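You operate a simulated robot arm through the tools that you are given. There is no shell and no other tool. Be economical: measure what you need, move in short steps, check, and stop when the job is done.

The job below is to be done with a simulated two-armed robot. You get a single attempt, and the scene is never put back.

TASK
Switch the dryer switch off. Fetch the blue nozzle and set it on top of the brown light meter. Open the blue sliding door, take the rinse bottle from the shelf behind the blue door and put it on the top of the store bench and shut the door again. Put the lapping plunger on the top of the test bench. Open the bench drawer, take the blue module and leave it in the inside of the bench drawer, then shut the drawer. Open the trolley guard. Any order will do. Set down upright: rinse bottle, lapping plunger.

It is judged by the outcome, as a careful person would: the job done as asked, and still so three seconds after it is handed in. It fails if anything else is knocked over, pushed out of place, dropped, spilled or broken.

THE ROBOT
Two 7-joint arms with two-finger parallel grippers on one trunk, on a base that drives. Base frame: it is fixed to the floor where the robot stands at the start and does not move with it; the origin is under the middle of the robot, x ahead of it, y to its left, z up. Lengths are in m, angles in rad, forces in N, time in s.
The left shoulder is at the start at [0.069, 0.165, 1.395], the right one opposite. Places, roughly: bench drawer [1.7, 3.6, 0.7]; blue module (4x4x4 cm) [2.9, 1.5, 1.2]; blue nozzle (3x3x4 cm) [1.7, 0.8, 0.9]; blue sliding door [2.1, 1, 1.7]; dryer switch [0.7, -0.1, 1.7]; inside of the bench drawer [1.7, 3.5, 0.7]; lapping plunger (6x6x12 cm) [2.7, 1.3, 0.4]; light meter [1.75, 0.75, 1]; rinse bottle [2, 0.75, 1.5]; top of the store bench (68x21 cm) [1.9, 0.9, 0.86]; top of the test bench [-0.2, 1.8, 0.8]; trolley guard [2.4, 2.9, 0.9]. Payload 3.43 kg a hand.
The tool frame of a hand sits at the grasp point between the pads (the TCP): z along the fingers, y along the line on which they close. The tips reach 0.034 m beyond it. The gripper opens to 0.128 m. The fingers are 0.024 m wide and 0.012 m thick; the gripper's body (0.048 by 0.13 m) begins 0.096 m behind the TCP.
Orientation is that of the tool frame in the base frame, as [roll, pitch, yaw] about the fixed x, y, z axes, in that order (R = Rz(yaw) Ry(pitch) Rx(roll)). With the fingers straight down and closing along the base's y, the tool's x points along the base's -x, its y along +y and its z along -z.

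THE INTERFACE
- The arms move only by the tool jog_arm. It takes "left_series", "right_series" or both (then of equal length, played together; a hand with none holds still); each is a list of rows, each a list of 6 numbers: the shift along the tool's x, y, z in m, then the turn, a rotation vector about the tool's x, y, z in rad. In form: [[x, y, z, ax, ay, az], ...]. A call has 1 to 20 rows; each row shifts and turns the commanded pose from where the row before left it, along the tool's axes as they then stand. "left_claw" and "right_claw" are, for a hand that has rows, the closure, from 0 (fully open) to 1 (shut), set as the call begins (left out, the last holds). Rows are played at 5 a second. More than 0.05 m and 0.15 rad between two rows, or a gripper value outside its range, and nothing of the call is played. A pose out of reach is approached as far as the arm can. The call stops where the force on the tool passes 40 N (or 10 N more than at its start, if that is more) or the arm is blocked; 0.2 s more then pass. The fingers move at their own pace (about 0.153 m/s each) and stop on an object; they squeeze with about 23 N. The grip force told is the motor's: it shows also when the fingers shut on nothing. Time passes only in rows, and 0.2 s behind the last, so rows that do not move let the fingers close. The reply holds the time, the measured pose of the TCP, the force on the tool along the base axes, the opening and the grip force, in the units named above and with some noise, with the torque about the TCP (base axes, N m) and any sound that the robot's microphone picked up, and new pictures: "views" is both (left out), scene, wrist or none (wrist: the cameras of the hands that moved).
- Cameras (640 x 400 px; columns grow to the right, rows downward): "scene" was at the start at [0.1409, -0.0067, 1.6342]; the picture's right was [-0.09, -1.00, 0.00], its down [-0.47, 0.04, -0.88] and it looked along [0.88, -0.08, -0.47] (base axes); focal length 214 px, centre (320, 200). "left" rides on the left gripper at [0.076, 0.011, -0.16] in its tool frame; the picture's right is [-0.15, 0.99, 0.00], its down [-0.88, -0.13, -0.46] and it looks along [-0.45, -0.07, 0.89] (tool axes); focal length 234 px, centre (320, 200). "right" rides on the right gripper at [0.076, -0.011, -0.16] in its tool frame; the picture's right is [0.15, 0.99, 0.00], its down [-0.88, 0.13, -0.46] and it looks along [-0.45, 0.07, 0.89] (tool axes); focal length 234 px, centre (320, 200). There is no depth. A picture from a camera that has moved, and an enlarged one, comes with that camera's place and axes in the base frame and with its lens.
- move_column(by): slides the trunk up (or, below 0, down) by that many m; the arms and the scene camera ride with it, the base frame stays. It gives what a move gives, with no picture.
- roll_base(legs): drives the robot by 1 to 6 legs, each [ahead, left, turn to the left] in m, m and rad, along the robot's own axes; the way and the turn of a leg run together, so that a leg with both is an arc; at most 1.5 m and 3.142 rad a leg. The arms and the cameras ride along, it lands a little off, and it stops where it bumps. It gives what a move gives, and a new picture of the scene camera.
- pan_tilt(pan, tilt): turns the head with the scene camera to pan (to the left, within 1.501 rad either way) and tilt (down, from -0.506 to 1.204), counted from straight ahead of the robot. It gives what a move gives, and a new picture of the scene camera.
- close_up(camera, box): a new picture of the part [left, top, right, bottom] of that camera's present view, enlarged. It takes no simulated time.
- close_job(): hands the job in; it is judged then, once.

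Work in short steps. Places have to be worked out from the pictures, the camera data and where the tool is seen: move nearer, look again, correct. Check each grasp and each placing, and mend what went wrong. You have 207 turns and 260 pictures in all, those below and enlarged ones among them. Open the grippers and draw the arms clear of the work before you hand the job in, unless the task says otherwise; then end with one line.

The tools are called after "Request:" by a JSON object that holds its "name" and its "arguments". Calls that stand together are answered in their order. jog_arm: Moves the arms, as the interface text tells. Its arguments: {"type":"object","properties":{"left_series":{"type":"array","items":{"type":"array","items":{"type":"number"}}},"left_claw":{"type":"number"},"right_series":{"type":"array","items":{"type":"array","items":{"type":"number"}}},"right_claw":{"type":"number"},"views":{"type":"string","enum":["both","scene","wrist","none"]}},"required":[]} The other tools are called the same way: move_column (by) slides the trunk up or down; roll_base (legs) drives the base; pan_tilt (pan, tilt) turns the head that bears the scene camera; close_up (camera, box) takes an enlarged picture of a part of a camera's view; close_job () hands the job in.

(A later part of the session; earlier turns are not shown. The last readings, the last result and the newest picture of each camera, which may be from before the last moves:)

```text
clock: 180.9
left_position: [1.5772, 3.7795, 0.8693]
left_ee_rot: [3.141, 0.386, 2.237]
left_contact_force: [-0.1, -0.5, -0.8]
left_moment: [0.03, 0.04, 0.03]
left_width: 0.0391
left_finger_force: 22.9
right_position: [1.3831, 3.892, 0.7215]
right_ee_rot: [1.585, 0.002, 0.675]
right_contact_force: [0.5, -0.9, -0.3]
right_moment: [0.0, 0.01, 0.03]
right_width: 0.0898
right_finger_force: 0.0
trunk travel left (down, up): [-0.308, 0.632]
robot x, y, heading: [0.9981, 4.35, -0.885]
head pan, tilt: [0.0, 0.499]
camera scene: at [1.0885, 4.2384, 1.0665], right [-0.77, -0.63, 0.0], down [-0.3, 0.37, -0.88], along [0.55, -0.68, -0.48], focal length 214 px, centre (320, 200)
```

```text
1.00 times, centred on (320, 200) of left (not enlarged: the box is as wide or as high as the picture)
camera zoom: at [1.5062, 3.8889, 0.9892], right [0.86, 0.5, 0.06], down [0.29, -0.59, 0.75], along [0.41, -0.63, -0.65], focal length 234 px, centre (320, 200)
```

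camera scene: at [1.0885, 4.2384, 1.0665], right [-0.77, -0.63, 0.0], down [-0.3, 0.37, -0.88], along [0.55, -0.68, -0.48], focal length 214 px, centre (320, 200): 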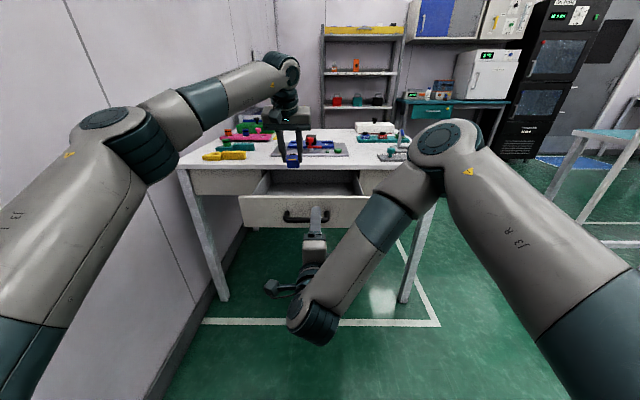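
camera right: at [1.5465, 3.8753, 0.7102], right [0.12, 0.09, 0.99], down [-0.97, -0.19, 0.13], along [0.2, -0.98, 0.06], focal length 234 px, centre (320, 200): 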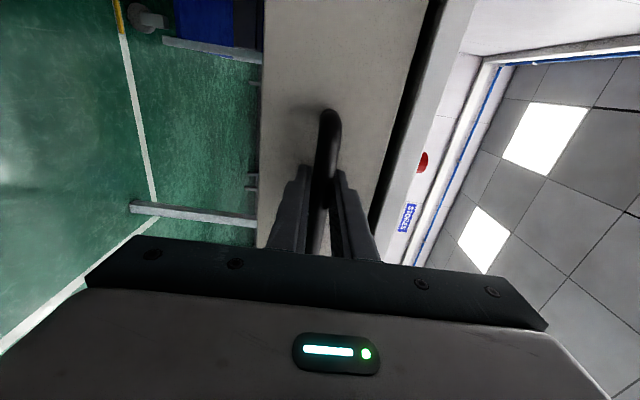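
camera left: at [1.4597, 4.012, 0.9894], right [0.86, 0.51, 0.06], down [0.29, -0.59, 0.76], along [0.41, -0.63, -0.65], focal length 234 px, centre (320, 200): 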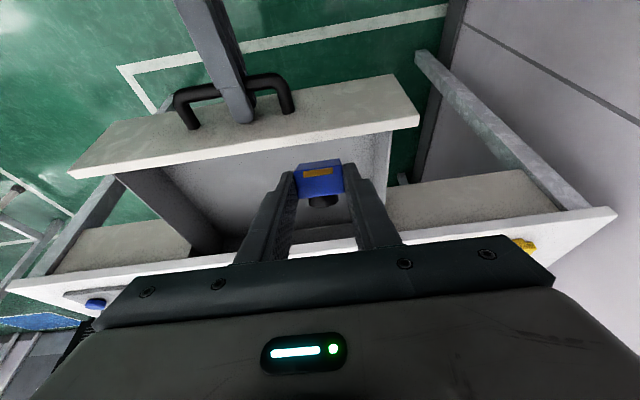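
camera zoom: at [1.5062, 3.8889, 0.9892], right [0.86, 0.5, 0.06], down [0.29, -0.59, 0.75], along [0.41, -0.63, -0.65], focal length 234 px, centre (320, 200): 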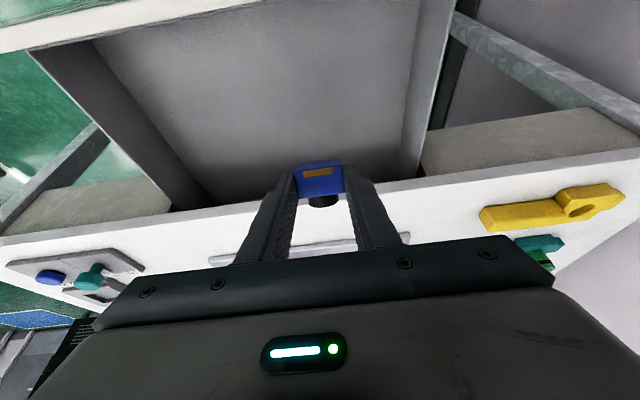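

Over the drawer (w≈1.93). Descend 13 cm, then slowly to touch.

Request:
{"name": "jog_arm", "arguments": {"left_series": [[0.0168, 0, 0.0414, 0, 0, 0], [0.0168, 0, 0.0414, 0, 0, 0], [0.0168, 0, 0.0414, 0, 0, 0]], "views": "wrist"}}

Request:
{"name": "close_up", "arguments": {"camera": "scene", "box": [220, 110, 380, 210]}}

```text
clock: 181.7
left_position: [1.5765, 3.7783, 0.7369]
left_ee_rot: [3.14, 0.388, 2.236]
left_contact_force: [0.0, -0.3, -1.1]
left_moment: [0.02, 0.03, 0.01]
left_width: 0.0391
left_finger_force: 22.9
right_position: [1.3848, 3.8914, 0.723]
right_ee_rot: [1.587, 0.004, 0.676]
right_contact_force: [-0.3, -1.2, 0.4]
right_moment: [0.02, -0.02, -0.02]
right_width: 0.0894
right_finger_force: 0.0
trunk travel left (down, up): [-0.308, 0.632]
robot x, y, heading: [0.9948, 4.3533, -0.884]
head pan, tilt: [0.0, 0.499]
camera left: at [1.5058, 3.8885, 0.8565], right [0.86, 0.5, 0.06], down [0.29, -0.59, 0.75], along [0.41, -0.63, -0.65], focal length 234 px, centre (320, 200)
```

left: 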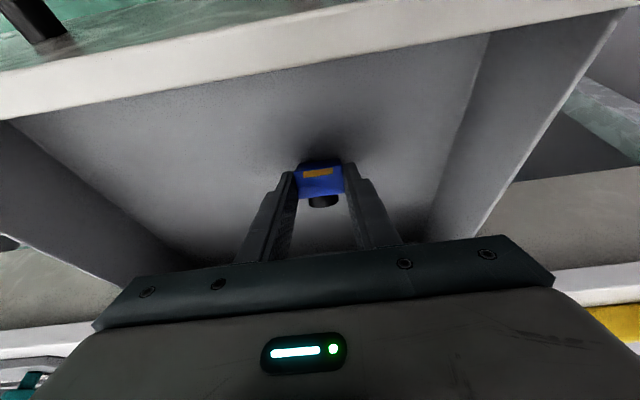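

```text
4.00 times, centred on (300, 160) of scene
camera zoom: at [1.0886, 4.2392, 1.0667], right [-0.77, -0.63, 0.0], down [-0.3, 0.37, -0.88], along [0.55, -0.68, -0.48], focal length 858 px, centre (400, 360)
```

zoom: 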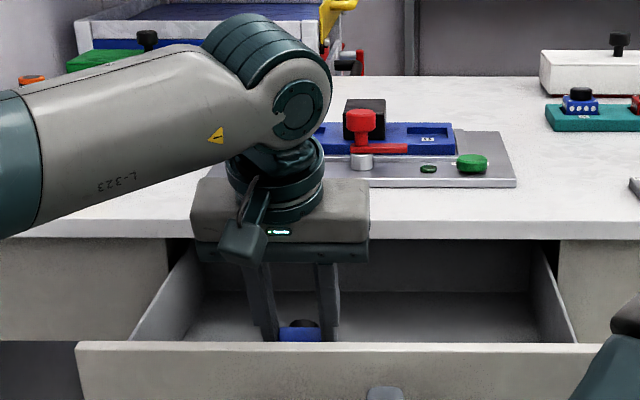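

Module is inside the drawer near the floor. Lower in small steps until contact.

Request:
{"name": "jog_arm", "arguments": {"left_series": [[0.0023, 0, 0.0056, 0, 0, 0], [0.0019, 0, 0.0046, 0, 0, 0], [0.0015, 0, 0.0037, 0, 0, 0]], "views": "none"}}

Request:
{"name": "close_up", "arguments": {"camera": "left", "box": [240, 120, 400, 220]}}

```text
clock: 182.5
left_position: [1.5753, 3.7795, 0.7234]
left_ee_rot: [-3.141, 0.389, 2.235]
left_contact_force: [-0.6, -0.1, 18.2]
left_moment: [-0.3, -0.15, 0.0]
left_width: 0.0396
left_finger_force: 23.5
right_position: [1.3819, 3.8929, 0.7232]
right_ee_rot: [1.579, 0.004, 0.674]
right_contact_force: [0.0, -0.6, 0.3]
right_moment: [-0.01, -0.02, 0.01]
right_width: 0.0894
right_finger_force: 0.0
trunk travel left (down, up): [-0.308, 0.632]
robot x, y, heading: [0.9981, 4.3475, -0.886]
head pan, tilt: [0.0, 0.499]
```

```text
4.00 times, centred on (320, 170) of left
camera zoom: at [1.5042, 3.8906, 0.8432], right [0.86, 0.5, 0.06], down [0.29, -0.58, 0.76], along [0.42, -0.64, -0.65], focal length 937 px, centre (320, 320)
```

zoom: 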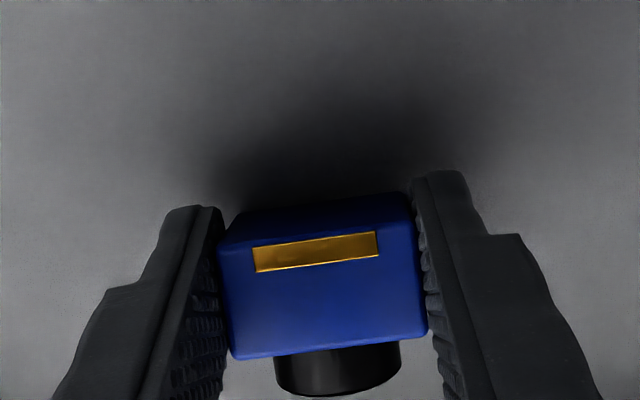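

Touching. Open slightly and rise straight up along the tool.

Request:
{"name": "jog_arm", "arguments": {"left_series": [[0, 0, -0.002, 0, 0, 0], [0, 0, 0, 0, 0, 0], [0, 0, 0, 0, 0, 0]], "left_claw": 0.5, "views": "none"}}

Request:
{"name": "jog_arm", "arguments": {"left_series": [[0, 0, -0.03, 0, 0, 0], [0, 0, -0.04, 0, 0, 0], [-0.01, 0, -0.045, 0, 0, 0], [-0.01, 0, -0.045, 0, 0, 0]], "left_claw": 0.4, "views": "wrist"}}

```text
clock: 183.3
left_position: [1.5767, 3.7797, 0.7221]
left_ee_rot: [3.14, 0.388, 2.236]
left_contact_force: [-0.2, -0.3, 0.5]
left_moment: [0.0, -0.01, 0.05]
left_width: 0.0639
left_finger_force: 0.1
right_position: [1.3831, 3.8928, 0.7235]
right_ee_rot: [1.582, 0.003, 0.675]
right_contact_force: [0.4, -0.4, -0.1]
right_moment: [0.01, 0.03, 0.04]
right_width: 0.0896
right_finger_force: 0.1
trunk travel left (down, up): [-0.308, 0.632]
robot x, y, heading: [0.9962, 4.347, -0.887]
head pan, tilt: [0.0, 0.499]
```

```text
clock: 184.3
left_position: [1.5509, 3.8142, 0.8809]
left_ee_rot: [3.138, 0.389, 2.235]
left_contact_force: [-0.3, 0.6, -0.5]
left_moment: [0.01, 0.06, 0.0]
left_width: 0.0767
left_finger_force: 0.0
right_position: [1.3826, 3.8917, 0.7223]
right_ee_rot: [1.582, 0.004, 0.675]
right_contact_force: [-0.4, -0.3, 0.1]
right_moment: [0.03, 0.0, -0.02]
right_width: 0.0897
right_finger_force: 0.1
trunk travel left (down, up): [-0.308, 0.632]
robot x, y, heading: [0.9991, 4.3487, -0.894]
head pan, tilt: [0.0, 0.499]
camera left: at [1.4801, 3.9241, 1.0008], right [0.86, 0.5, 0.06], down [0.29, -0.59, 0.75], along [0.41, -0.63, -0.65], focal length 234 px, centre (320, 200)
```

left: 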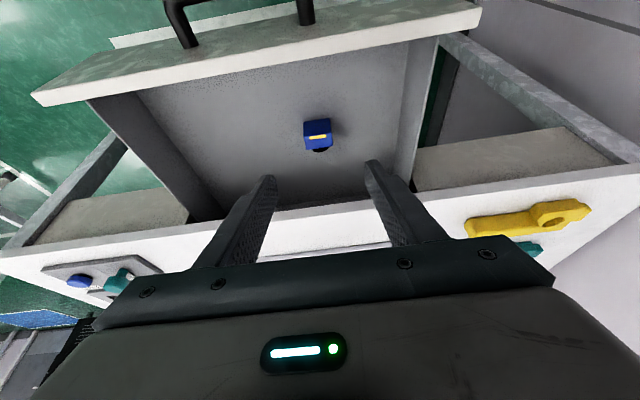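

Module rests in the drawer. Raise and retract the left hand; advance the right hand onto the handle and grip.

Request:
{"name": "jog_arm", "arguments": {"left_series": [[-0.0157, 0, -0.0387, 0, 0, 0], [-0.0157, 0, -0.0387, 0, 0, 0], [-0.0157, 0, -0.0387, 0, 0, 0], [-0.0157, 0, -0.0387, 0, 0, 0], [-0.0157, 0, -0.0387, 0, 0, 0], [-0.0157, 0, -0.0387, 0, 0, 0], [0.045, 0, -0.0183, 0, 0, 0], [0.045, 0, -0.0183, 0, 0, 0], [0.045, 0, -0.0183, 0, 0, 0], [0.045, 0, -0.0183, 0, 0, 0]], "right_series": [[0, 0, 0.01, 0, 0, 0], [0, 0, 0.01, 0, 0, 0], [0, 0, 0.01, 0, 0, 0], [0, 0, 0.01, 0, 0, 0], [0, 0, 0.01, 0, 0, 0], [0, 0, 0.005, 0, 0, 0], [0, 0, 0, 0, 0, 0], [0, 0, 0, 0, 0, 0], [0, 0, 0, 0, 0, 0], [0, 0, 0, 0, 0, 0]], "views": "none"}}

Request:
{"name": "jog_arm", "arguments": {"right_series": [[0, 0, 0, 0, 0, 0], [0, 0, 0, 0, 0, 0], [0, 0, 0, 0, 0, 0], [0, 0, 0, 0, 0, 0]], "right_claw": 1, "views": "both"}}

```text
clock: 186.5
left_position: [1.4329, 4.0113, 1.104]
left_ee_rot: [3.14, 0.389, 2.236]
left_contact_force: [-0.9, 1.5, -0.5]
left_moment: [-0.03, -0.04, 0.07]
left_width: 0.077
left_finger_force: 0.1
left hand out of reach, approached as far as the arm can: row 5, 6
right_position: [1.4185, 3.8498, 0.7235]
right_ee_rot: [1.583, 0.002, 0.675]
right_contact_force: [-0.4, 0.0, -0.9]
right_moment: [0.05, 0.0, -0.04]
right_width: 0.0896
right_finger_force: 0.1
trunk travel left (down, up): [-0.308, 0.632]
robot x, y, heading: [0.9971, 4.3467, -0.883]
head pan, tilt: [0.0, 0.499]
```

```text
clock: 187.5
left_position: [1.4354, 4.0086, 1.103]
left_ee_rot: [3.14, 0.388, 2.234]
left_contact_force: [0.3, -0.5, 0.0]
left_moment: [0.02, -0.01, -0.01]
left_width: 0.0768
left_finger_force: 0.0
right_position: [1.4176, 3.8485, 0.7203]
right_ee_rot: [1.587, 0.004, 0.676]
right_contact_force: [1.2, 0.1, -12.9]
right_moment: [0.24, -0.25, 0.29]
right_width: 0.0155
right_finger_force: 44.7
trunk travel left (down, up): [-0.308, 0.632]
robot x, y, heading: [0.9981, 4.3468, -0.888]
head pan, tilt: [0.0, 0.499]
camera scene: at [1.0887, 4.2386, 1.0664], right [-0.77, -0.63, 0.0], down [-0.3, 0.37, -0.88], along [0.55, -0.68, -0.48], focal length 214 px, centre (320, 200)
camera right: at [1.3784, 4.0208, 0.712], right [0.13, 0.08, 0.99], down [-0.97, -0.2, 0.14], along [0.21, -0.98, 0.05], focal length 234 px, centre (320, 200)
```

scene: 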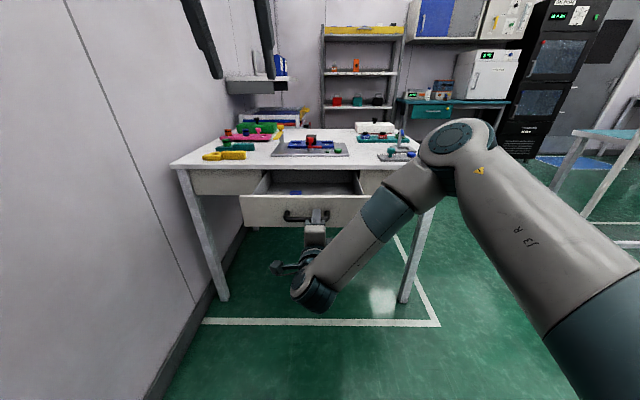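
right: 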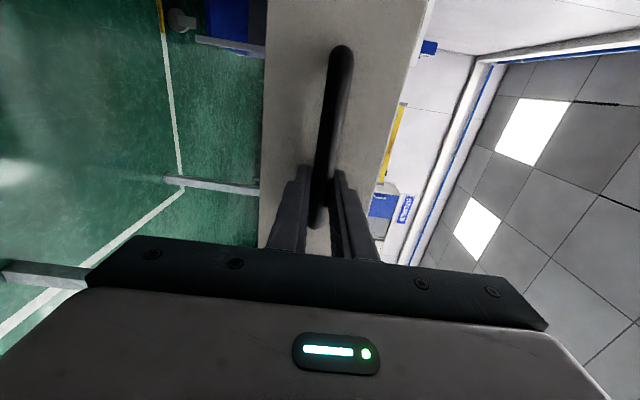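

Gripped. Drive forward 0.2 to push the drawer in, then finish with the arm.

Request:
{"name": "roll_base", "arguments": {"legs": [[0.2, 0, 0]]}}

Request:
{"name": "jog_arm", "arguments": {"right_series": [[0, 0, 0.01, 0, 0, 0], [0, 0, 0.01, 0, 0, 0], [0, 0, 0.008, 0, 0, 0]], "views": "scene"}}

```text
clock: 189.1
left_position: [1.5608, 3.851, 1.1026]
left_ee_rot: [3.137, 0.388, 2.235]
left_contact_force: [0.2, 0.5, 0.1]
left_moment: [0.0, 0.01, 0.0]
left_width: 0.0767
left_finger_force: 0.1
right_position: [1.5446, 3.6917, 0.7195]
right_ee_rot: [1.585, 0.003, 0.673]
right_contact_force: [-19.4, -16.3, -16.2]
right_moment: [-0.01, -0.12, -0.59]
right_width: 0.0157
right_finger_force: 44.8
trunk travel left (down, up): [-0.308, 0.632]
robot x, y, heading: [1.1245, 4.1952, -0.887]
head pan, tilt: [0.0, 0.499]
camera scene: at [1.2145, 4.0815, 1.0663], right [-0.77, -0.63, 0.0], down [-0.3, 0.37, -0.88], along [0.56, -0.68, -0.48], focal length 214 px, centre (320, 200)
```

scene: 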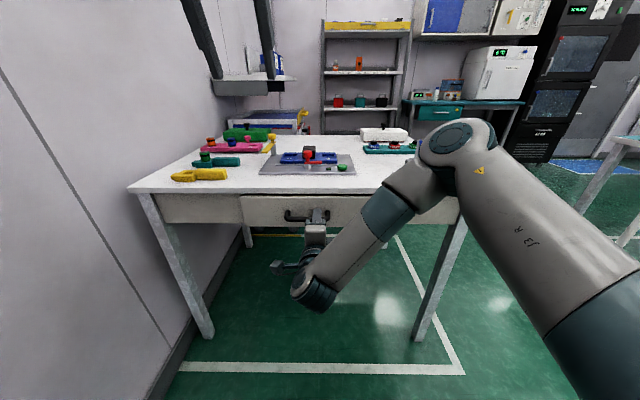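

```text
clock: 189.9
left_position: [1.5579, 3.8561, 1.1047]
left_ee_rot: [3.139, 0.39, 2.238]
left_contact_force: [-0.8, -1.4, -0.7]
left_moment: [-0.01, 0.0, 0.01]
left_width: 0.0767
left_finger_force: 0.1
right_position: [1.5552, 3.6801, 0.7206]
right_ee_rot: [1.591, 0.006, 0.676]
right_contact_force: [-14.8, 9.2, 5.6]
right_moment: [0.17, -0.46, 0.08]
right_width: 0.0156
right_finger_force: 45.4
trunk travel left (down, up): [-0.308, 0.632]
robot x, y, heading: [1.1244, 4.1962, -0.887]
head pan, tilt: [0.0, 0.499]
stopped in row 3 (right hand): the force on the tool passed its limit at 53 N (the readings are from after the stop); the commanded pose is now the measured one
camera scene: at [1.2123, 4.0859, 1.0673], right [-0.77, -0.63, 0.0], down [-0.3, 0.37, -0.88], along [0.56, -0.68, -0.48], focal length 214 px, centre (320, 200)
```

scene: 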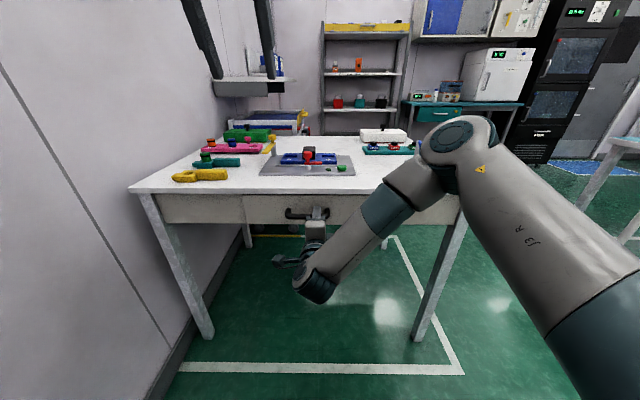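

Drawer is back to its closed position (w=1.869). Release, retreat, then travel round the table to the trolley.

Request:
{"name": "jog_arm", "arguments": {"right_series": [[0, 0, 0, 0, 0, 0], [0, 0, 0, 0, 0, 0], [0, 0, -0.04, 0, 0, 0], [0, 0, -0.04, 0, 0, 0], [0, 0, -0.04, 0, 0, 0]], "right_claw": 0.3, "views": "none"}}

Request:
{"name": "close_up", "arguments": {"camera": "scene", "box": [160, 130, 480, 330]}}

Request:
{"name": "roll_base", "arguments": {"legs": [[-0.15, 0, 0], [0, -1.07, 0], [1.0, 0, 0], [0.75, 0, 0], [0, 0, 1.571]]}}

Request:
{"name": "pan_tilt", "arguments": {"pan": 0.0, "tilt": 0.2}}

```text
clock: 191.1
left_position: [1.5607, 3.8568, 1.1035]
left_ee_rot: [-3.141, 0.388, 2.237]
left_contact_force: [-0.1, 0.3, 0.1]
left_moment: [0.01, -0.02, 0.0]
left_width: 0.077
left_finger_force: 0.1
right_position: [1.4802, 3.7725, 0.7209]
right_ee_rot: [1.593, 0.007, 0.675]
right_contact_force: [0.2, -0.5, -0.1]
right_moment: [0.0, -0.01, 0.02]
right_width: 0.0897
right_finger_force: 0.0
trunk travel left (down, up): [-0.308, 0.632]
robot x, y, heading: [1.122, 4.1938, -0.885]
head pan, tilt: [0.0, 0.499]
```

```text
2.00 times, centred on (320, 230) of scene
camera zoom: at [1.2142, 4.086, 1.0668], right [-0.77, -0.63, 0.0], down [-0.3, 0.37, -0.88], along [0.56, -0.68, -0.48], focal length 429 px, centre (320, 140)
```

zoom: 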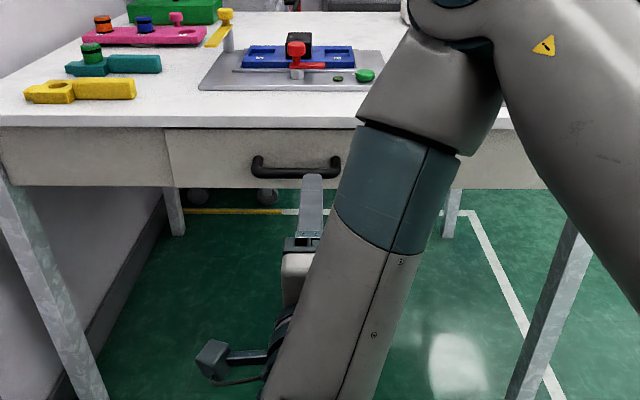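

```text
clock: 210.0
left_position: [1.6448, 2.6927, 1.1034]
left_ee_rot: [3.14, 0.389, -2.467]
left_contact_force: [0.3, 0.6, -0.1]
left_moment: [-0.02, -0.01, 0.01]
left_width: 0.0771
left_finger_force: 0.1
right_position: [1.7286, 2.6139, 0.7203]
right_ee_rot: [1.592, 0.005, 2.255]
right_contact_force: [-0.7, 0.1, -0.3]
right_moment: [0.0, 0.0, 0.02]
right_width: 0.0896
right_finger_force: 0.0
trunk travel left (down, up): [-0.308, 0.632]
robot x, y, heading: [1.3073, 2.2536, 0.69]
head pan, tilt: [0.0, 0.499]
camera scene: at [1.4196, 2.3424, 1.0667], right [0.64, -0.77, 0.0], down [-0.37, -0.31, -0.88], along [0.68, 0.56, -0.48], focal length 214 px, centre (320, 200)
```

scene: 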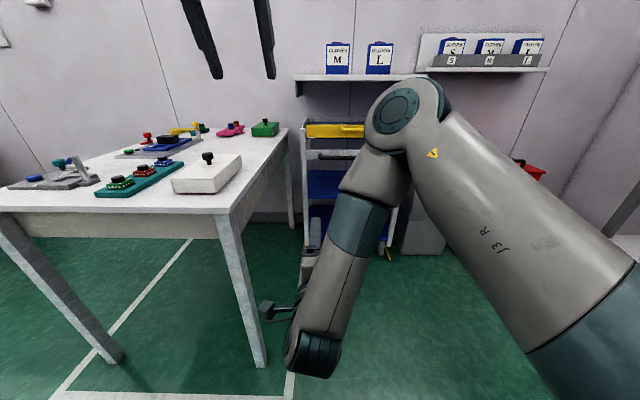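

```text
clock: 210.8
left_position: [1.6448, 2.6917, 1.1029]
left_ee_rot: [3.14, 0.389, -2.467]
left_contact_force: [-0.4, -0.1, -0.2]
left_moment: [0.03, 0.0, 0.0]
left_width: 0.077
left_finger_force: 0.2
right_position: [1.7295, 2.6139, 0.7186]
right_ee_rot: [1.593, 0.007, 2.256]
right_contact_force: [0.2, -0.5, -0.9]
right_moment: [0.02, -0.07, -0.01]
right_width: 0.0896
right_finger_force: 0.1
trunk travel left (down, up): [-0.308, 0.632]
robot x, y, heading: [1.3089, 2.2519, 0.691]
head pan, tilt: [0.0, 0.201]
camera scene: at [1.4213, 2.3438, 1.0943], right [0.64, -0.77, 0.0], down [-0.15, -0.13, -0.98], along [0.75, 0.63, -0.2], focal length 214 px, centre (320, 200)
```

scene: 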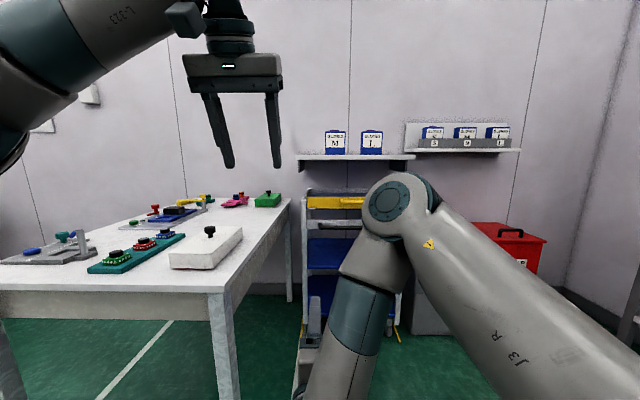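

Drawer is flush. Shift right and forward so the guard sits in front of the left arm, and raise the trunk for a view.

Request:
{"name": "roll_base", "arguments": {"legs": [[0.25, -0.35, 0]]}}

Request:
{"name": "move_column", "arguments": {"by": 0.35}}

Request:
{"name": "pan_tilt", "arguments": {"pan": 0.15, "tilt": 0.4}}

Request:
{"name": "close_up", "arguments": {"camera": "scene", "box": [180, 130, 400, 270]}}

```text
clock: 213.4
left_position: [2.0687, 2.5763, 1.1041]
left_ee_rot: [3.14, 0.386, -2.471]
left_contact_force: [-1.2, -1.1, -0.2]
left_moment: [0.0, 0.03, 0.0]
left_width: 0.0766
left_finger_force: 0.1
right_position: [2.152, 2.4976, 0.7195]
right_ee_rot: [1.596, 0.005, 2.252]
right_contact_force: [-0.1, 0.5, 0.1]
right_moment: [0.02, -0.01, 0.02]
right_width: 0.0896
right_finger_force: 0.0
trunk travel left (down, up): [-0.308, 0.632]
robot x, y, heading: [1.7329, 2.135, 0.69]
head pan, tilt: [0.0, 0.201]
camera scene: at [1.8433, 2.2285, 1.0943], right [0.64, -0.77, 0.0], down [-0.15, -0.13, -0.98], along [0.76, 0.62, -0.2], focal length 214 px, centre (320, 200)
```

scene: 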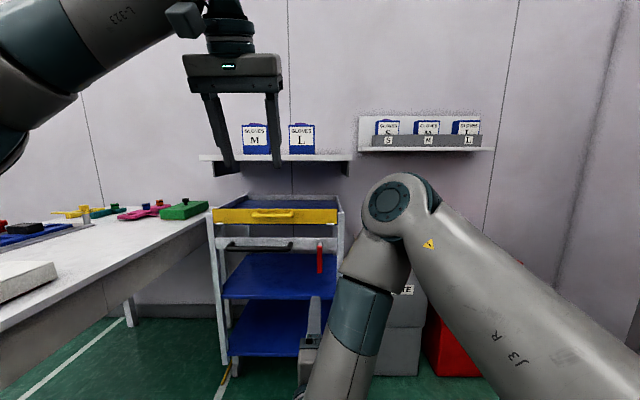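

```text
clock: 216.8
left_position: [2.0684, 2.5763, 1.4544]
left_ee_rot: [3.139, 0.388, -2.471]
left_contact_force: [0.3, -1.0, 0.6]
left_moment: [0.01, 0.0, -0.02]
left_width: 0.0767
left_finger_force: 0.0
right_position: [2.1518, 2.4972, 1.0692]
right_ee_rot: [1.597, 0.006, 2.251]
right_contact_force: [0.6, -0.1, 0.4]
right_moment: [0.01, 0.03, 0.03]
right_width: 0.0898
right_finger_force: 0.0
trunk travel left (down, up): [-0.658, 0.282]
robot x, y, heading: [1.7288, 2.1399, 0.691]
head pan, tilt: [0.0, 0.201]
```

```text
clock: 217.6
left_position: [2.0686, 2.5761, 1.4537]
left_ee_rot: [-3.141, 0.39, -2.471]
left_contact_force: [-0.2, 0.1, 0.0]
left_moment: [-0.02, 0.0, -0.02]
left_width: 0.0765
left_finger_force: 0.1
right_position: [2.153, 2.4971, 1.0708]
right_ee_rot: [1.595, 0.005, 2.251]
right_contact_force: [-0.3, -0.6, -0.5]
right_moment: [0.0, 0.01, -0.02]
right_width: 0.0895
right_finger_force: 0.1
trunk travel left (down, up): [-0.658, 0.282]
robot x, y, heading: [1.73, 2.1388, 0.692]
head pan, tilt: [0.15, 0.4]
camera scene: at [1.8328, 2.2383, 1.4259], right [0.74, -0.67, 0.0], down [-0.26, -0.29, -0.92], along [0.62, 0.69, -0.39], focal length 214 px, centre (320, 200)
```

scene: 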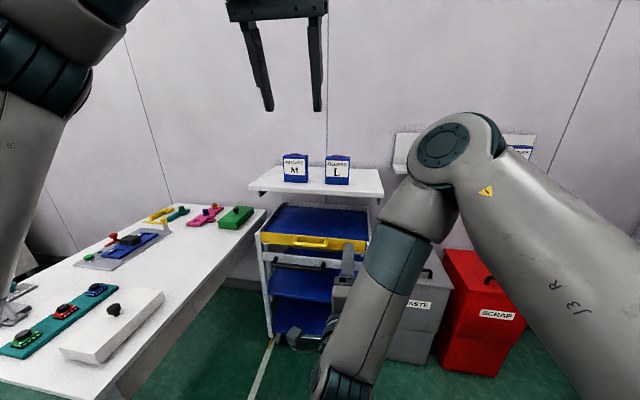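

```text
2.86 times, centred on (290, 200) of scene
camera zoom: at [1.8328, 2.2383, 1.4259], right [0.74, -0.67, 0.0], down [-0.26, -0.29, -0.92], along [0.62, 0.69, -0.39], focal length 613 px, centre (406, 200)
```

zoom: 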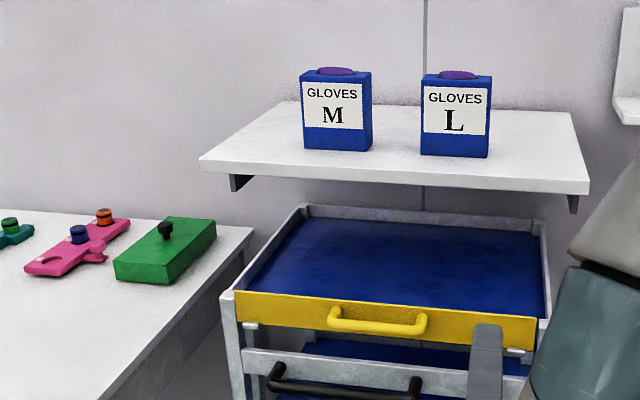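

The yellow guard is a flap hinged at its bottom, handle ≈[2.35,2.872,0.879]. The right hand (closing vertically) can take its handle and swing it down. Position base and trunk.

Request:
{"name": "roll_base", "arguments": {"legs": [[0.2, 0.165, 0]]}}

Request:
{"name": "move_column", "arguments": {"by": -0.24}}

Request:
{"name": "jog_arm", "arguments": {"right_series": [[0, 0.025, 0.02, 0, 0, 0], [0, 0.025, 0.02, 0, 0, 0]], "right_claw": 0.4, "views": "both"}}

```text
clock: 219.4
left_position: [2.1212, 2.8269, 1.4548]
left_ee_rot: [3.14, 0.389, -2.472]
left_contact_force: [0.6, 0.4, 0.0]
left_moment: [0.02, -0.01, 0.01]
left_width: 0.0766
left_finger_force: 0.0
right_position: [2.2053, 2.7489, 1.0707]
right_ee_rot: [1.593, 0.006, 2.25]
right_contact_force: [0.4, 0.7, 0.0]
right_moment: [0.0, -0.02, 0.02]
right_width: 0.0894
right_finger_force: 0.0
trunk travel left (down, up): [-0.658, 0.282]
robot x, y, heading: [1.7868, 2.3899, 0.691]
head pan, tilt: [0.15, 0.4]
camera scene: at [1.8851, 2.4901, 1.426], right [0.74, -0.67, 0.0], down [-0.26, -0.29, -0.92], along [0.62, 0.69, -0.39], focal length 214 px, centre (320, 200)
```

scene: 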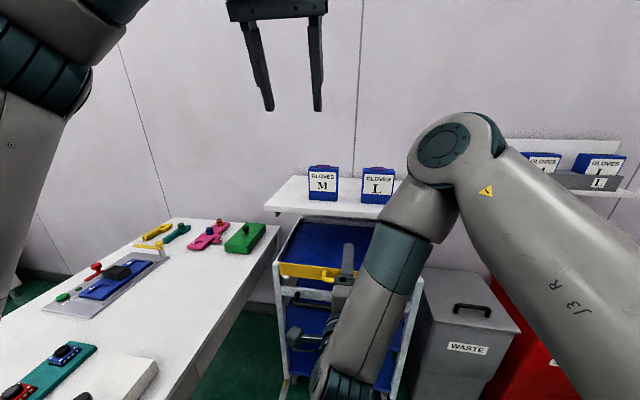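

```text
clock: 221.9
left_position: [2.1209, 2.8285, 1.2147]
left_ee_rot: [3.139, 0.389, -2.474]
left_contact_force: [0.2, -0.4, -0.6]
left_moment: [0.02, 0.01, -0.03]
left_width: 0.0765
left_finger_force: 0.1
right_position: [2.2046, 2.7498, 0.8298]
right_ee_rot: [1.594, 0.008, 2.252]
right_contact_force: [0.0, 0.8, -0.2]
right_moment: [-0.03, 0.0, 0.02]
right_width: 0.0897
right_finger_force: 0.1
trunk travel left (down, up): [-0.418, 0.522]
robot x, y, heading: [1.7842, 2.3888, 0.689]
head pan, tilt: [0.15, 0.4]
```

```text
clock: 222.5
left_position: [2.1213, 2.8286, 1.2139]
left_ee_rot: [3.14, 0.389, -2.474]
left_contact_force: [0.5, -0.3, 0.3]
left_moment: [0.0, 0.02, -0.01]
left_width: 0.0768
left_finger_force: 0.1
right_position: [2.238, 2.7753, 0.8792]
right_ee_rot: [1.595, 0.008, 2.251]
right_contact_force: [0.4, 0.2, 0.2]
right_moment: [0.0, -0.02, -0.02]
right_width: 0.0769
right_finger_force: 0.1
trunk travel left (down, up): [-0.418, 0.522]
robot x, y, heading: [1.7835, 2.3926, 0.689]
head pan, tilt: [0.15, 0.4]
camera scene: at [1.8857, 2.4906, 1.1858], right [0.74, -0.67, 0.0], down [-0.26, -0.29, -0.92], along [0.61, 0.69, -0.39], focal length 214 px, centre (320, 200)
camera right: at [2.0664, 2.7328, 0.8725], right [-0.08, 0.13, 0.99], down [0.2, -0.97, 0.15], along [0.98, 0.21, 0.05], focal length 234 px, centre (320, 200)
```

scene: 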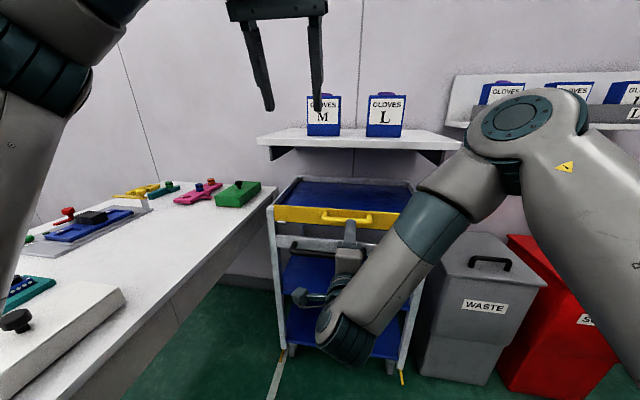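
right: 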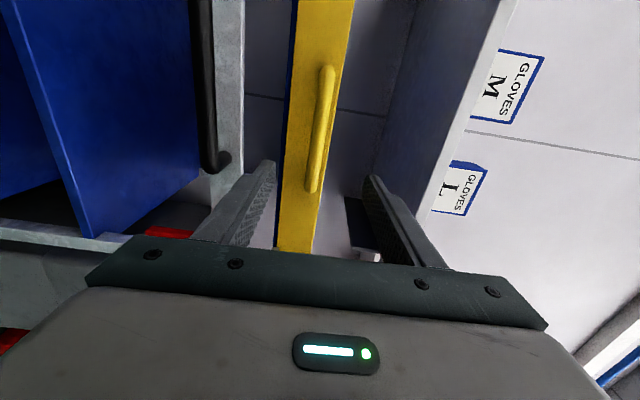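

Handle is dead ahead ~0.148 m. Advance 0.12.

Request:
{"name": "jog_arm", "arguments": {"right_series": [[0.003, 0, 0.04, 0, 0, 0], [0.003, 0, 0.04, 0, 0, 0], [0.002, 0, 0.04, 0, 0, 0]], "right_claw": 0.55, "views": "wrist"}}

```text
clock: 223.3
left_position: [2.122, 2.8278, 1.2124]
left_ee_rot: [3.141, 0.387, -2.474]
left_contact_force: [-0.6, -0.1, -0.7]
left_moment: [-0.01, 0.01, 0.0]
left_width: 0.0768
left_finger_force: 0.0
right_position: [2.3263, 2.8581, 0.8764]
right_ee_rot: [1.594, 0.009, 2.253]
right_contact_force: [-0.6, 0.1, 0.1]
right_moment: [-0.01, -0.01, 0.0]
right_width: 0.0575
right_finger_force: 0.0
trunk travel left (down, up): [-0.418, 0.522]
robot x, y, heading: [1.7831, 2.3911, 0.687]
head pan, tilt: [0.15, 0.4]
camera right: at [2.1544, 2.8164, 0.8686], right [-0.08, 0.13, 0.99], down [0.2, -0.97, 0.15], along [0.98, 0.21, 0.05], focal length 234 px, centre (320, 200)
```

right: 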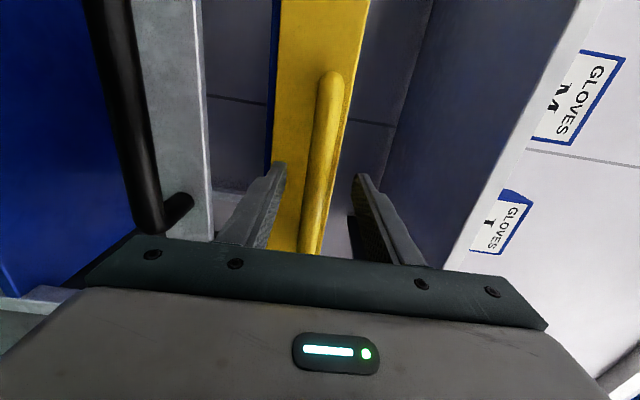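

Request:
{"name": "jog_arm", "arguments": {"right_series": [[0, 0, 0.01, 0, 0, 0]], "views": "none"}}

Request:
{"name": "jog_arm", "arguments": {"right_series": [[0, 0, 0, 0, 0, 0], [0, 0, 0, 0, 0, 0], [0, 0, 0, 0, 0, 0]], "right_claw": 1, "views": "wrist"}}

```text
clock: 223.7
left_position: [2.1211, 2.8282, 1.2137]
left_ee_rot: [3.139, 0.389, -2.473]
left_contact_force: [-0.5, -0.2, 0.2]
left_moment: [0.01, 0.02, 0.01]
left_width: 0.0766
left_finger_force: 0.1
right_position: [2.3331, 2.8643, 0.8762]
right_ee_rot: [1.595, 0.007, 2.253]
right_contact_force: [0.0, 0.2, -0.2]
right_moment: [0.04, 0.01, 0.03]
right_width: 0.0576
right_finger_force: 0.1
trunk travel left (down, up): [-0.418, 0.522]
robot x, y, heading: [1.7859, 2.3906, 0.694]
head pan, tilt: [0.15, 0.4]
```

```text
clock: 224.5
left_position: [2.1211, 2.8294, 1.2131]
left_ee_rot: [3.14, 0.386, -2.474]
left_contact_force: [-0.5, 0.0, 0.4]
left_moment: [0.0, 0.0, -0.01]
left_width: 0.0767
left_finger_force: 0.0
right_position: [2.3329, 2.8633, 0.8718]
right_ee_rot: [1.603, 0.009, 2.253]
right_contact_force: [-8.9, -9.3, -24.5]
right_moment: [0.38, 0.55, -0.45]
right_width: 0.0177
right_finger_force: 44.8
trunk travel left (down, up): [-0.418, 0.522]
robot x, y, heading: [1.7831, 2.3903, 0.693]
head pan, tilt: [0.15, 0.4]
camera right: at [2.1614, 2.8215, 0.866], right [-0.07, 0.14, 0.99], down [0.2, -0.97, 0.15], along [0.98, 0.21, 0.04], focal length 234 px, centre (320, 200)
```

right: 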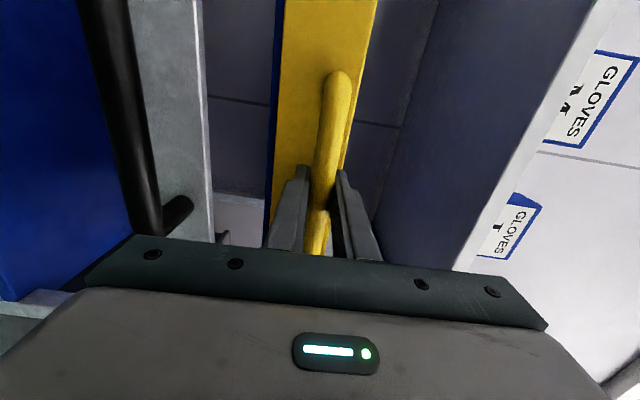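

Handle held. Start swinging outward-down along the arc and watch forces.

Request:
{"name": "jog_arm", "arguments": {"right_series": [[0, -0.004, 0, 0, 0, 0], [0, -0.006, -0.006, 0, 0, 0], [0, -0.008, -0.006, 0, 0, 0]], "views": "both"}}

```text
clock: 225.3
left_position: [2.1191, 2.8275, 1.2159]
left_ee_rot: [-3.142, 0.391, -2.471]
left_contact_force: [-0.6, -0.7, 1.3]
left_moment: [0.02, 0.02, 0.01]
left_width: 0.0769
left_finger_force: 0.1
right_position: [2.3225, 2.8561, 0.8637]
right_ee_rot: [1.583, 0.006, 2.253]
right_contact_force: [-2.9, 1.4, 14.7]
right_moment: [0.3, -0.17, -0.48]
right_width: 0.0177
right_finger_force: 45.2
trunk travel left (down, up): [-0.418, 0.522]
robot x, y, heading: [1.7864, 2.3882, 0.688]
head pan, tilt: [0.15, 0.4]
camera scene: at [1.8838, 2.4902, 1.1865], right [0.74, -0.67, 0.0], down [-0.26, -0.29, -0.92], along [0.62, 0.69, -0.39], focal length 214 px, centre (320, 200)
camera right: at [2.1514, 2.8136, 0.8545], right [-0.08, 0.13, 0.99], down [0.2, -0.97, 0.14], along [0.98, 0.21, 0.06], focal length 234 px, centre (320, 200)
```

scene: 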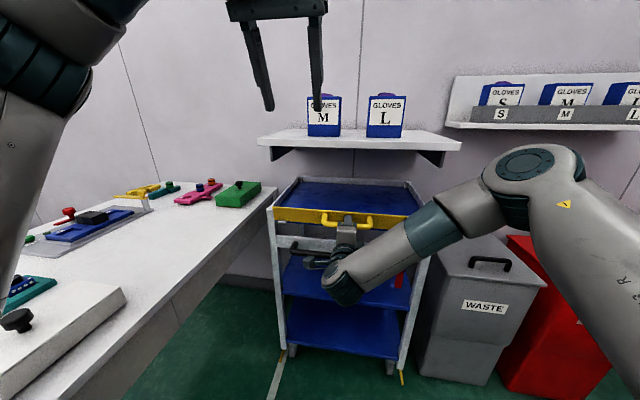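
right: 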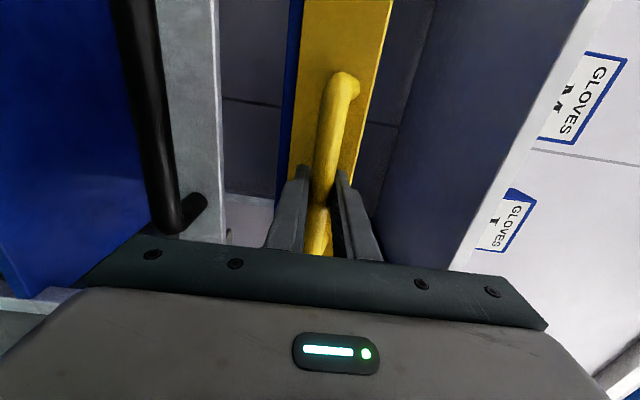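

It tilts. Continue outward with less down.

Request:
{"name": "jog_arm", "arguments": {"right_series": [[0, -0.002, -0.008, 0, 0, 0], [0, -0.005, -0.008, 0, 0, 0]], "views": "wrist"}}

```text
clock: 225.9
left_position: [2.1237, 2.8304, 1.2108]
left_ee_rot: [3.14, 0.387, -2.471]
left_contact_force: [-0.8, -0.3, 0.0]
left_moment: [0.03, -0.03, 0.0]
left_width: 0.0768
left_finger_force: 0.0
right_position: [2.3136, 2.8476, 0.8461]
right_ee_rot: [1.602, 0.007, 2.252]
right_contact_force: [12.9, 20.5, -5.8]
right_moment: [0.18, -0.02, -0.03]
right_width: 0.0176
right_finger_force: 44.8
trunk travel left (down, up): [-0.418, 0.522]
robot x, y, heading: [1.782, 2.3908, 0.689]
head pan, tilt: [0.15, 0.4]
camera right: at [2.1411, 2.8054, 0.8403], right [-0.07, 0.14, 0.99], down [0.2, -0.97, 0.15], along [0.98, 0.21, 0.04], focal length 234 px, centre (320, 200)
```

right: 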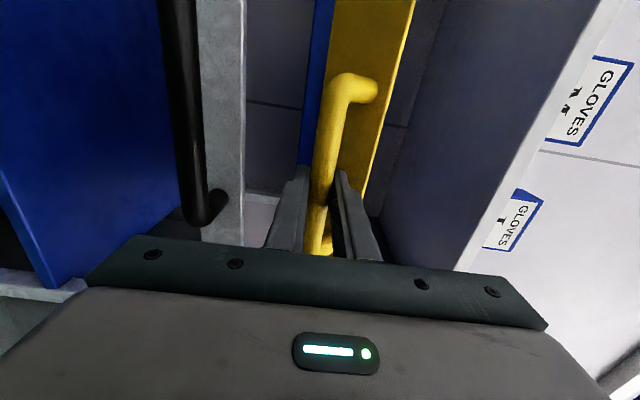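

The arc now turns downward; continue down with slight inward motion.

Request:
{"name": "jog_arm", "arguments": {"right_series": [[0, -0.007, 0.003, 0, 0, 0], [0, -0.008, 0.002, 0, 0, 0], [0, -0.006, 0.004, 0, 0, 0]], "views": "both"}}

```text
clock: 226.7
left_position: [2.1176, 2.8243, 1.2153]
left_ee_rot: [3.138, 0.394, -2.473]
left_contact_force: [0.0, -0.3, -0.5]
left_moment: [-0.03, -0.02, 0.0]
left_width: 0.0768
left_finger_force: 0.0
right_position: [2.3119, 2.8477, 0.8294]
right_ee_rot: [1.598, 0.008, 2.255]
right_contact_force: [-26.5, -25.7, 0.0]
right_moment: [0.21, 0.07, -0.03]
right_width: 0.0164
right_finger_force: 45.3
trunk travel left (down, up): [-0.418, 0.522]
robot x, y, heading: [1.7836, 2.387, 0.691]
head pan, tilt: [0.15, 0.4]
camera scene: at [1.8814, 2.4868, 1.1863], right [0.74, -0.67, 0.0], down [-0.26, -0.29, -0.92], along [0.62, 0.69, -0.39], focal length 214 px, centre (320, 200)
camera right: at [2.1411, 2.8047, 0.8227], right [-0.08, 0.14, 0.99], down [0.21, -0.97, 0.15], along [0.98, 0.21, 0.05], focal length 234 px, centre (320, 200)
```

scene: 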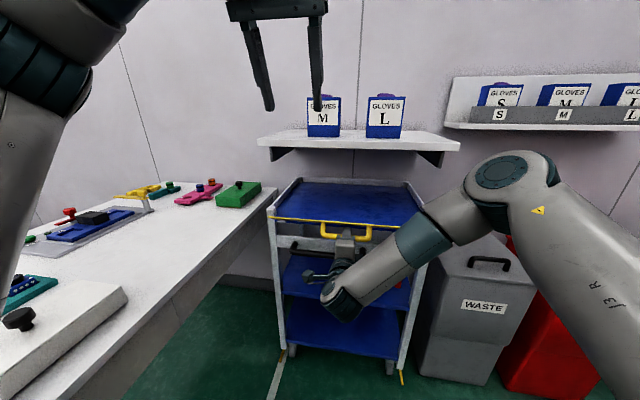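
right: 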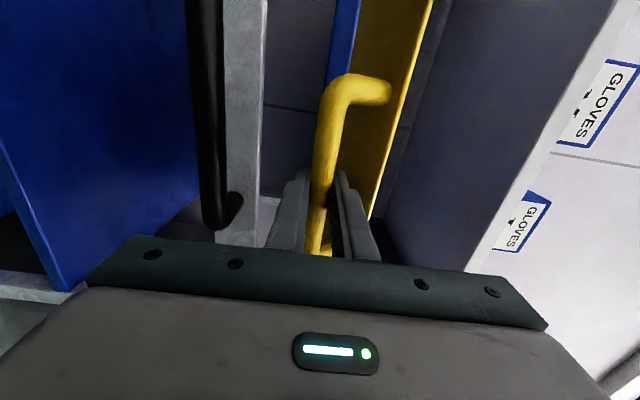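

Flap is ~70° open. Ease out slightly and keep going down.

Request:
{"name": "jog_arm", "arguments": {"right_series": [[0, -0.004, -0.006, 0, 0, 0], [0, -0.009, -0.001, 0, 0, 0], [0, -0.009, 0.0, 0, 0, 0]], "views": "scene"}}

```text
clock: 227.5
left_position: [2.1217, 2.831, 1.2125]
left_ee_rot: [-3.141, 0.388, -2.471]
left_contact_force: [-0.6, -1.7, 0.3]
left_moment: [-0.04, -0.03, 0.0]
left_width: 0.0767
left_finger_force: 0.1
right_position: [2.3135, 2.8475, 0.8093]
right_ee_rot: [1.591, 0.007, 2.248]
right_contact_force: [11.0, 21.3, 11.7]
right_moment: [-0.15, -0.25, -0.77]
right_width: 0.0177
right_finger_force: 45.2
trunk travel left (down, up): [-0.418, 0.522]
robot x, y, heading: [1.7867, 2.391, 0.69]
head pan, tilt: [0.15, 0.4]
camera scene: at [1.8859, 2.4929, 1.1858], right [0.74, -0.67, 0.0], down [-0.26, -0.29, -0.92], along [0.61, 0.69, -0.39], focal length 214 px, centre (320, 200)
```

scene: 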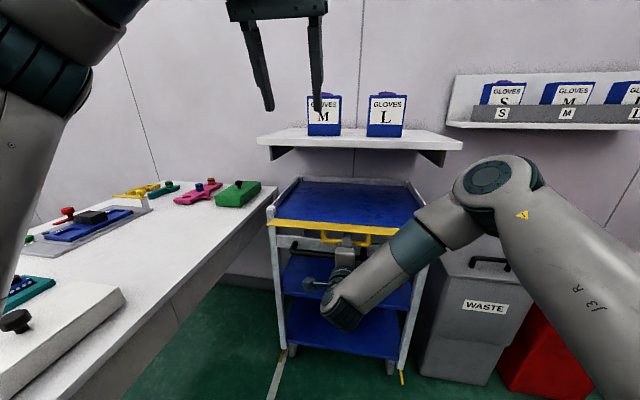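

Past horizontal-ish now. Continue down and inward.

Request:
{"name": "jog_arm", "arguments": {"right_series": [[0, -0.006, 0.006, 0, 0, 0], [0, -0.007, 0.006, 0, 0, 0], [0, -0.006, 0.007, 0, 0, 0]], "views": "both"}}

```text
clock: 228.2
left_position: [2.118, 2.8223, 1.2163]
left_ee_rot: [3.138, 0.392, -2.474]
left_contact_force: [0.0, -0.5, -0.8]
left_moment: [0.01, 0.02, 0.0]
left_width: 0.0766
left_finger_force: 0.0
right_position: [2.3153, 2.849, 0.8015]
right_ee_rot: [1.581, 0.003, 2.257]
right_contact_force: [-20.2, -21.5, 18.9]
right_moment: [-0.25, -0.33, -0.29]
right_width: 0.0177
right_finger_force: 44.9
trunk travel left (down, up): [-0.418, 0.522]
robot x, y, heading: [1.7847, 2.3899, 0.687]
head pan, tilt: [0.15, 0.4]
stopped in row 3 (right hand): the force on the tool passed its limit at 49 N (the readings are from after the stop); the commanded pose is now the measured one
camera scene: at [1.8818, 2.486, 1.1864], right [0.74, -0.67, 0.0], down [-0.26, -0.29, -0.92], along [0.62, 0.69, -0.39], focal length 214 px, centre (320, 200)
camera right: at [2.1441, 2.807, 0.7932], right [-0.09, 0.12, 0.99], down [0.2, -0.97, 0.14], along [0.98, 0.21, 0.06], focal length 234 px, centre (320, 200)
```

scene: 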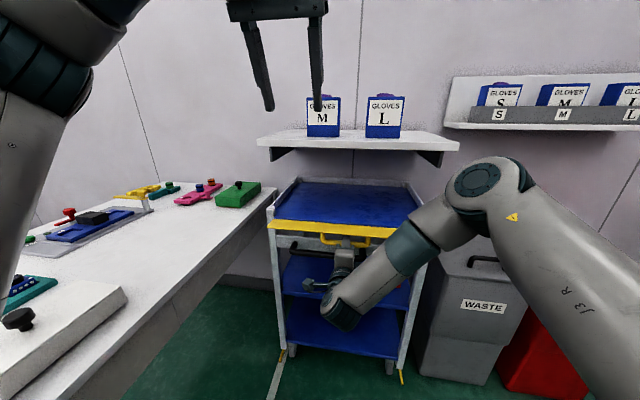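
right: 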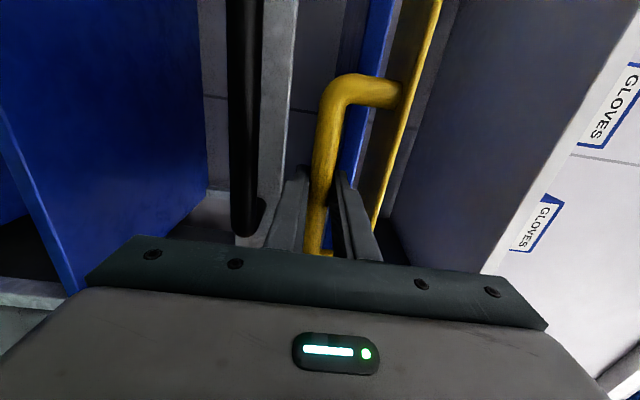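

Resistance grows; release gently, back out and see where the flap rests.

Request:
{"name": "jog_arm", "arguments": {"right_series": [[0, 0, 0, 0, 0, 0], [0, 0, 0, 0, 0, 0], [0, 0, -0.03, 0, 0, 0], [0, 0, -0.04, 0, 0, 0], [0, 0, -0.04, 0, 0, 0]], "right_claw": 0.75, "views": "scene"}}

Request:
{"name": "close_up", "arguments": {"camera": "scene", "box": [240, 160, 440, 285]}}

```text
clock: 229.4
left_position: [2.1191, 2.8274, 1.214]
left_ee_rot: [3.141, 0.389, -2.471]
left_contact_force: [0.0, -0.7, 0.5]
left_moment: [-0.05, -0.03, -0.02]
left_width: 0.0768
left_finger_force: 0.0
right_position: [2.2324, 2.7833, 0.7996]
right_ee_rot: [1.589, 0.006, 2.251]
right_contact_force: [-0.2, 0.1, -0.6]
right_moment: [-0.01, 0.02, -0.03]
right_width: 0.0318
right_finger_force: 0.0
trunk travel left (down, up): [-0.418, 0.522]
robot x, y, heading: [1.7824, 2.3922, 0.689]
head pan, tilt: [0.15, 0.4]
camera scene: at [1.8834, 2.4904, 1.186], right [0.74, -0.67, 0.0], down [-0.26, -0.29, -0.92], along [0.62, 0.69, -0.39], focal length 214 px, centre (320, 200)
```

scene: 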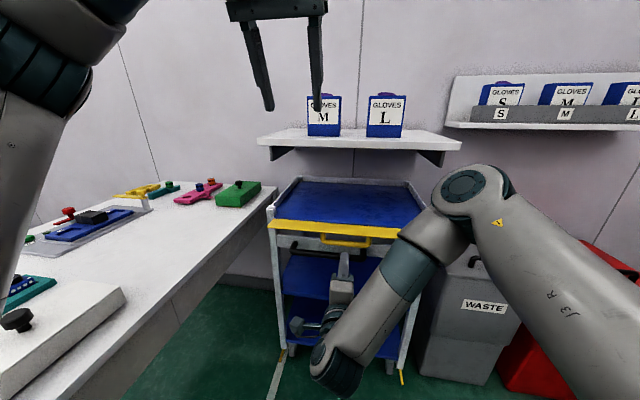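

```text
3.20 times, centred on (340, 222) of scene
camera zoom: at [1.8834, 2.4904, 1.186], right [0.74, -0.67, 0.0], down [-0.26, -0.29, -0.92], along [0.62, 0.69, -0.39], focal length 686 px, centre (256, 128)
```

zoom: 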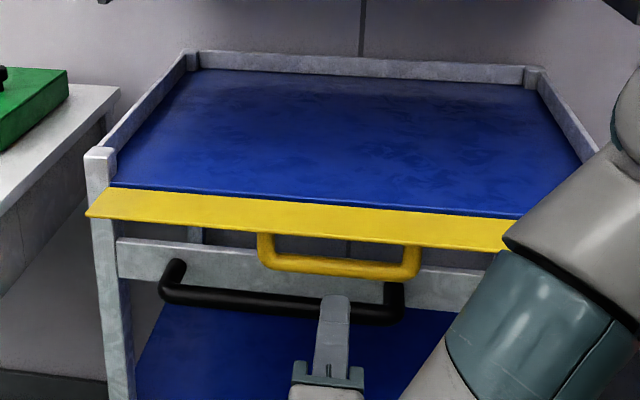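

The flap is lying horizontal (~90°). I'll press gently on it from above with closed fingers to see if it opens further.

Request:
{"name": "jog_arm", "arguments": {"right_series": [[0, 0.03, 0, 0, 0, 0], [0, 0.03, 0, 0, 0, 0], [0, 0.03, 0, 0, 0, 0], [0, 0, 0.045, 0, 0, 0], [0, 0, 0.045, 0, 0, 0]], "right_claw": 1, "views": "none"}}

Request:
{"name": "jog_arm", "arguments": {"right_series": [[0, -0.01, 0, 0, 0, 0], [0, -0.01, 0, 0, 0, 0], [0, -0.01, 0, 0, 0, 0], [0, -0.01, 0, 0, 0, 0], [0, -0.008, 0, 0, 0, 0], [0, -0.008, 0, 0, 0, 0]], "views": "scene"}}

```text
clock: 230.6
left_position: [2.1194, 2.8274, 1.214]
left_ee_rot: [3.139, 0.39, -2.472]
left_contact_force: [-0.4, -0.1, 0.7]
left_moment: [0.01, 0.0, -0.01]
left_width: 0.0769
left_finger_force: 0.0
right_position: [2.3048, 2.8414, 0.8882]
right_ee_rot: [1.589, 0.009, 2.252]
right_contact_force: [1.1, -0.1, 0.6]
right_moment: [0.01, -0.01, -0.05]
right_width: 0.0001
right_finger_force: 23.1
trunk travel left (down, up): [-0.418, 0.522]
robot x, y, heading: [1.7831, 2.3876, 0.689]
head pan, tilt: [0.15, 0.4]
```

```text
clock: 231.7
left_position: [2.1199, 2.8263, 1.214]
left_ee_rot: [3.14, 0.392, -2.473]
left_contact_force: [0.4, 0.7, 0.4]
left_moment: [0.01, 0.01, 0.02]
left_width: 0.0768
left_finger_force: 0.0
right_position: [2.3041, 2.8408, 0.8569]
right_ee_rot: [1.562, -0.003, 2.25]
right_contact_force: [-7.6, -6.3, 13.4]
right_moment: [-0.18, -0.05, -0.08]
right_width: 0.0001
right_finger_force: 23.1
trunk travel left (down, up): [-0.418, 0.522]
robot x, y, heading: [1.7819, 2.3879, 0.685]
head pan, tilt: [0.15, 0.4]
stopped in row 5 (right hand): the force on the tool passed its limit at 45 N (the readings are from after the stop); the commanded pose is now the measured one
camera scene: at [1.8834, 2.4884, 1.1861], right [0.74, -0.67, 0.0], down [-0.26, -0.29, -0.92], along [0.62, 0.69, -0.39], focal length 214 px, centre (320, 200)
```

scene: 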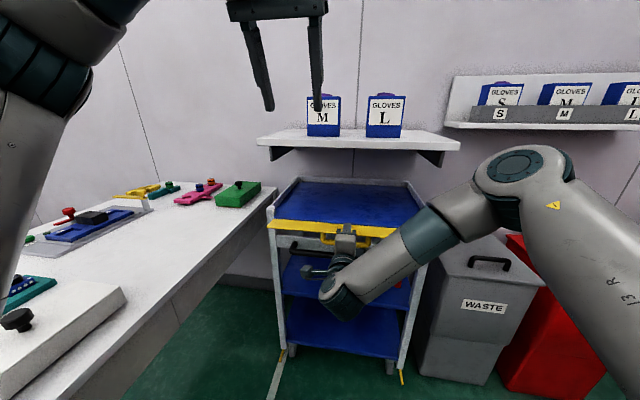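

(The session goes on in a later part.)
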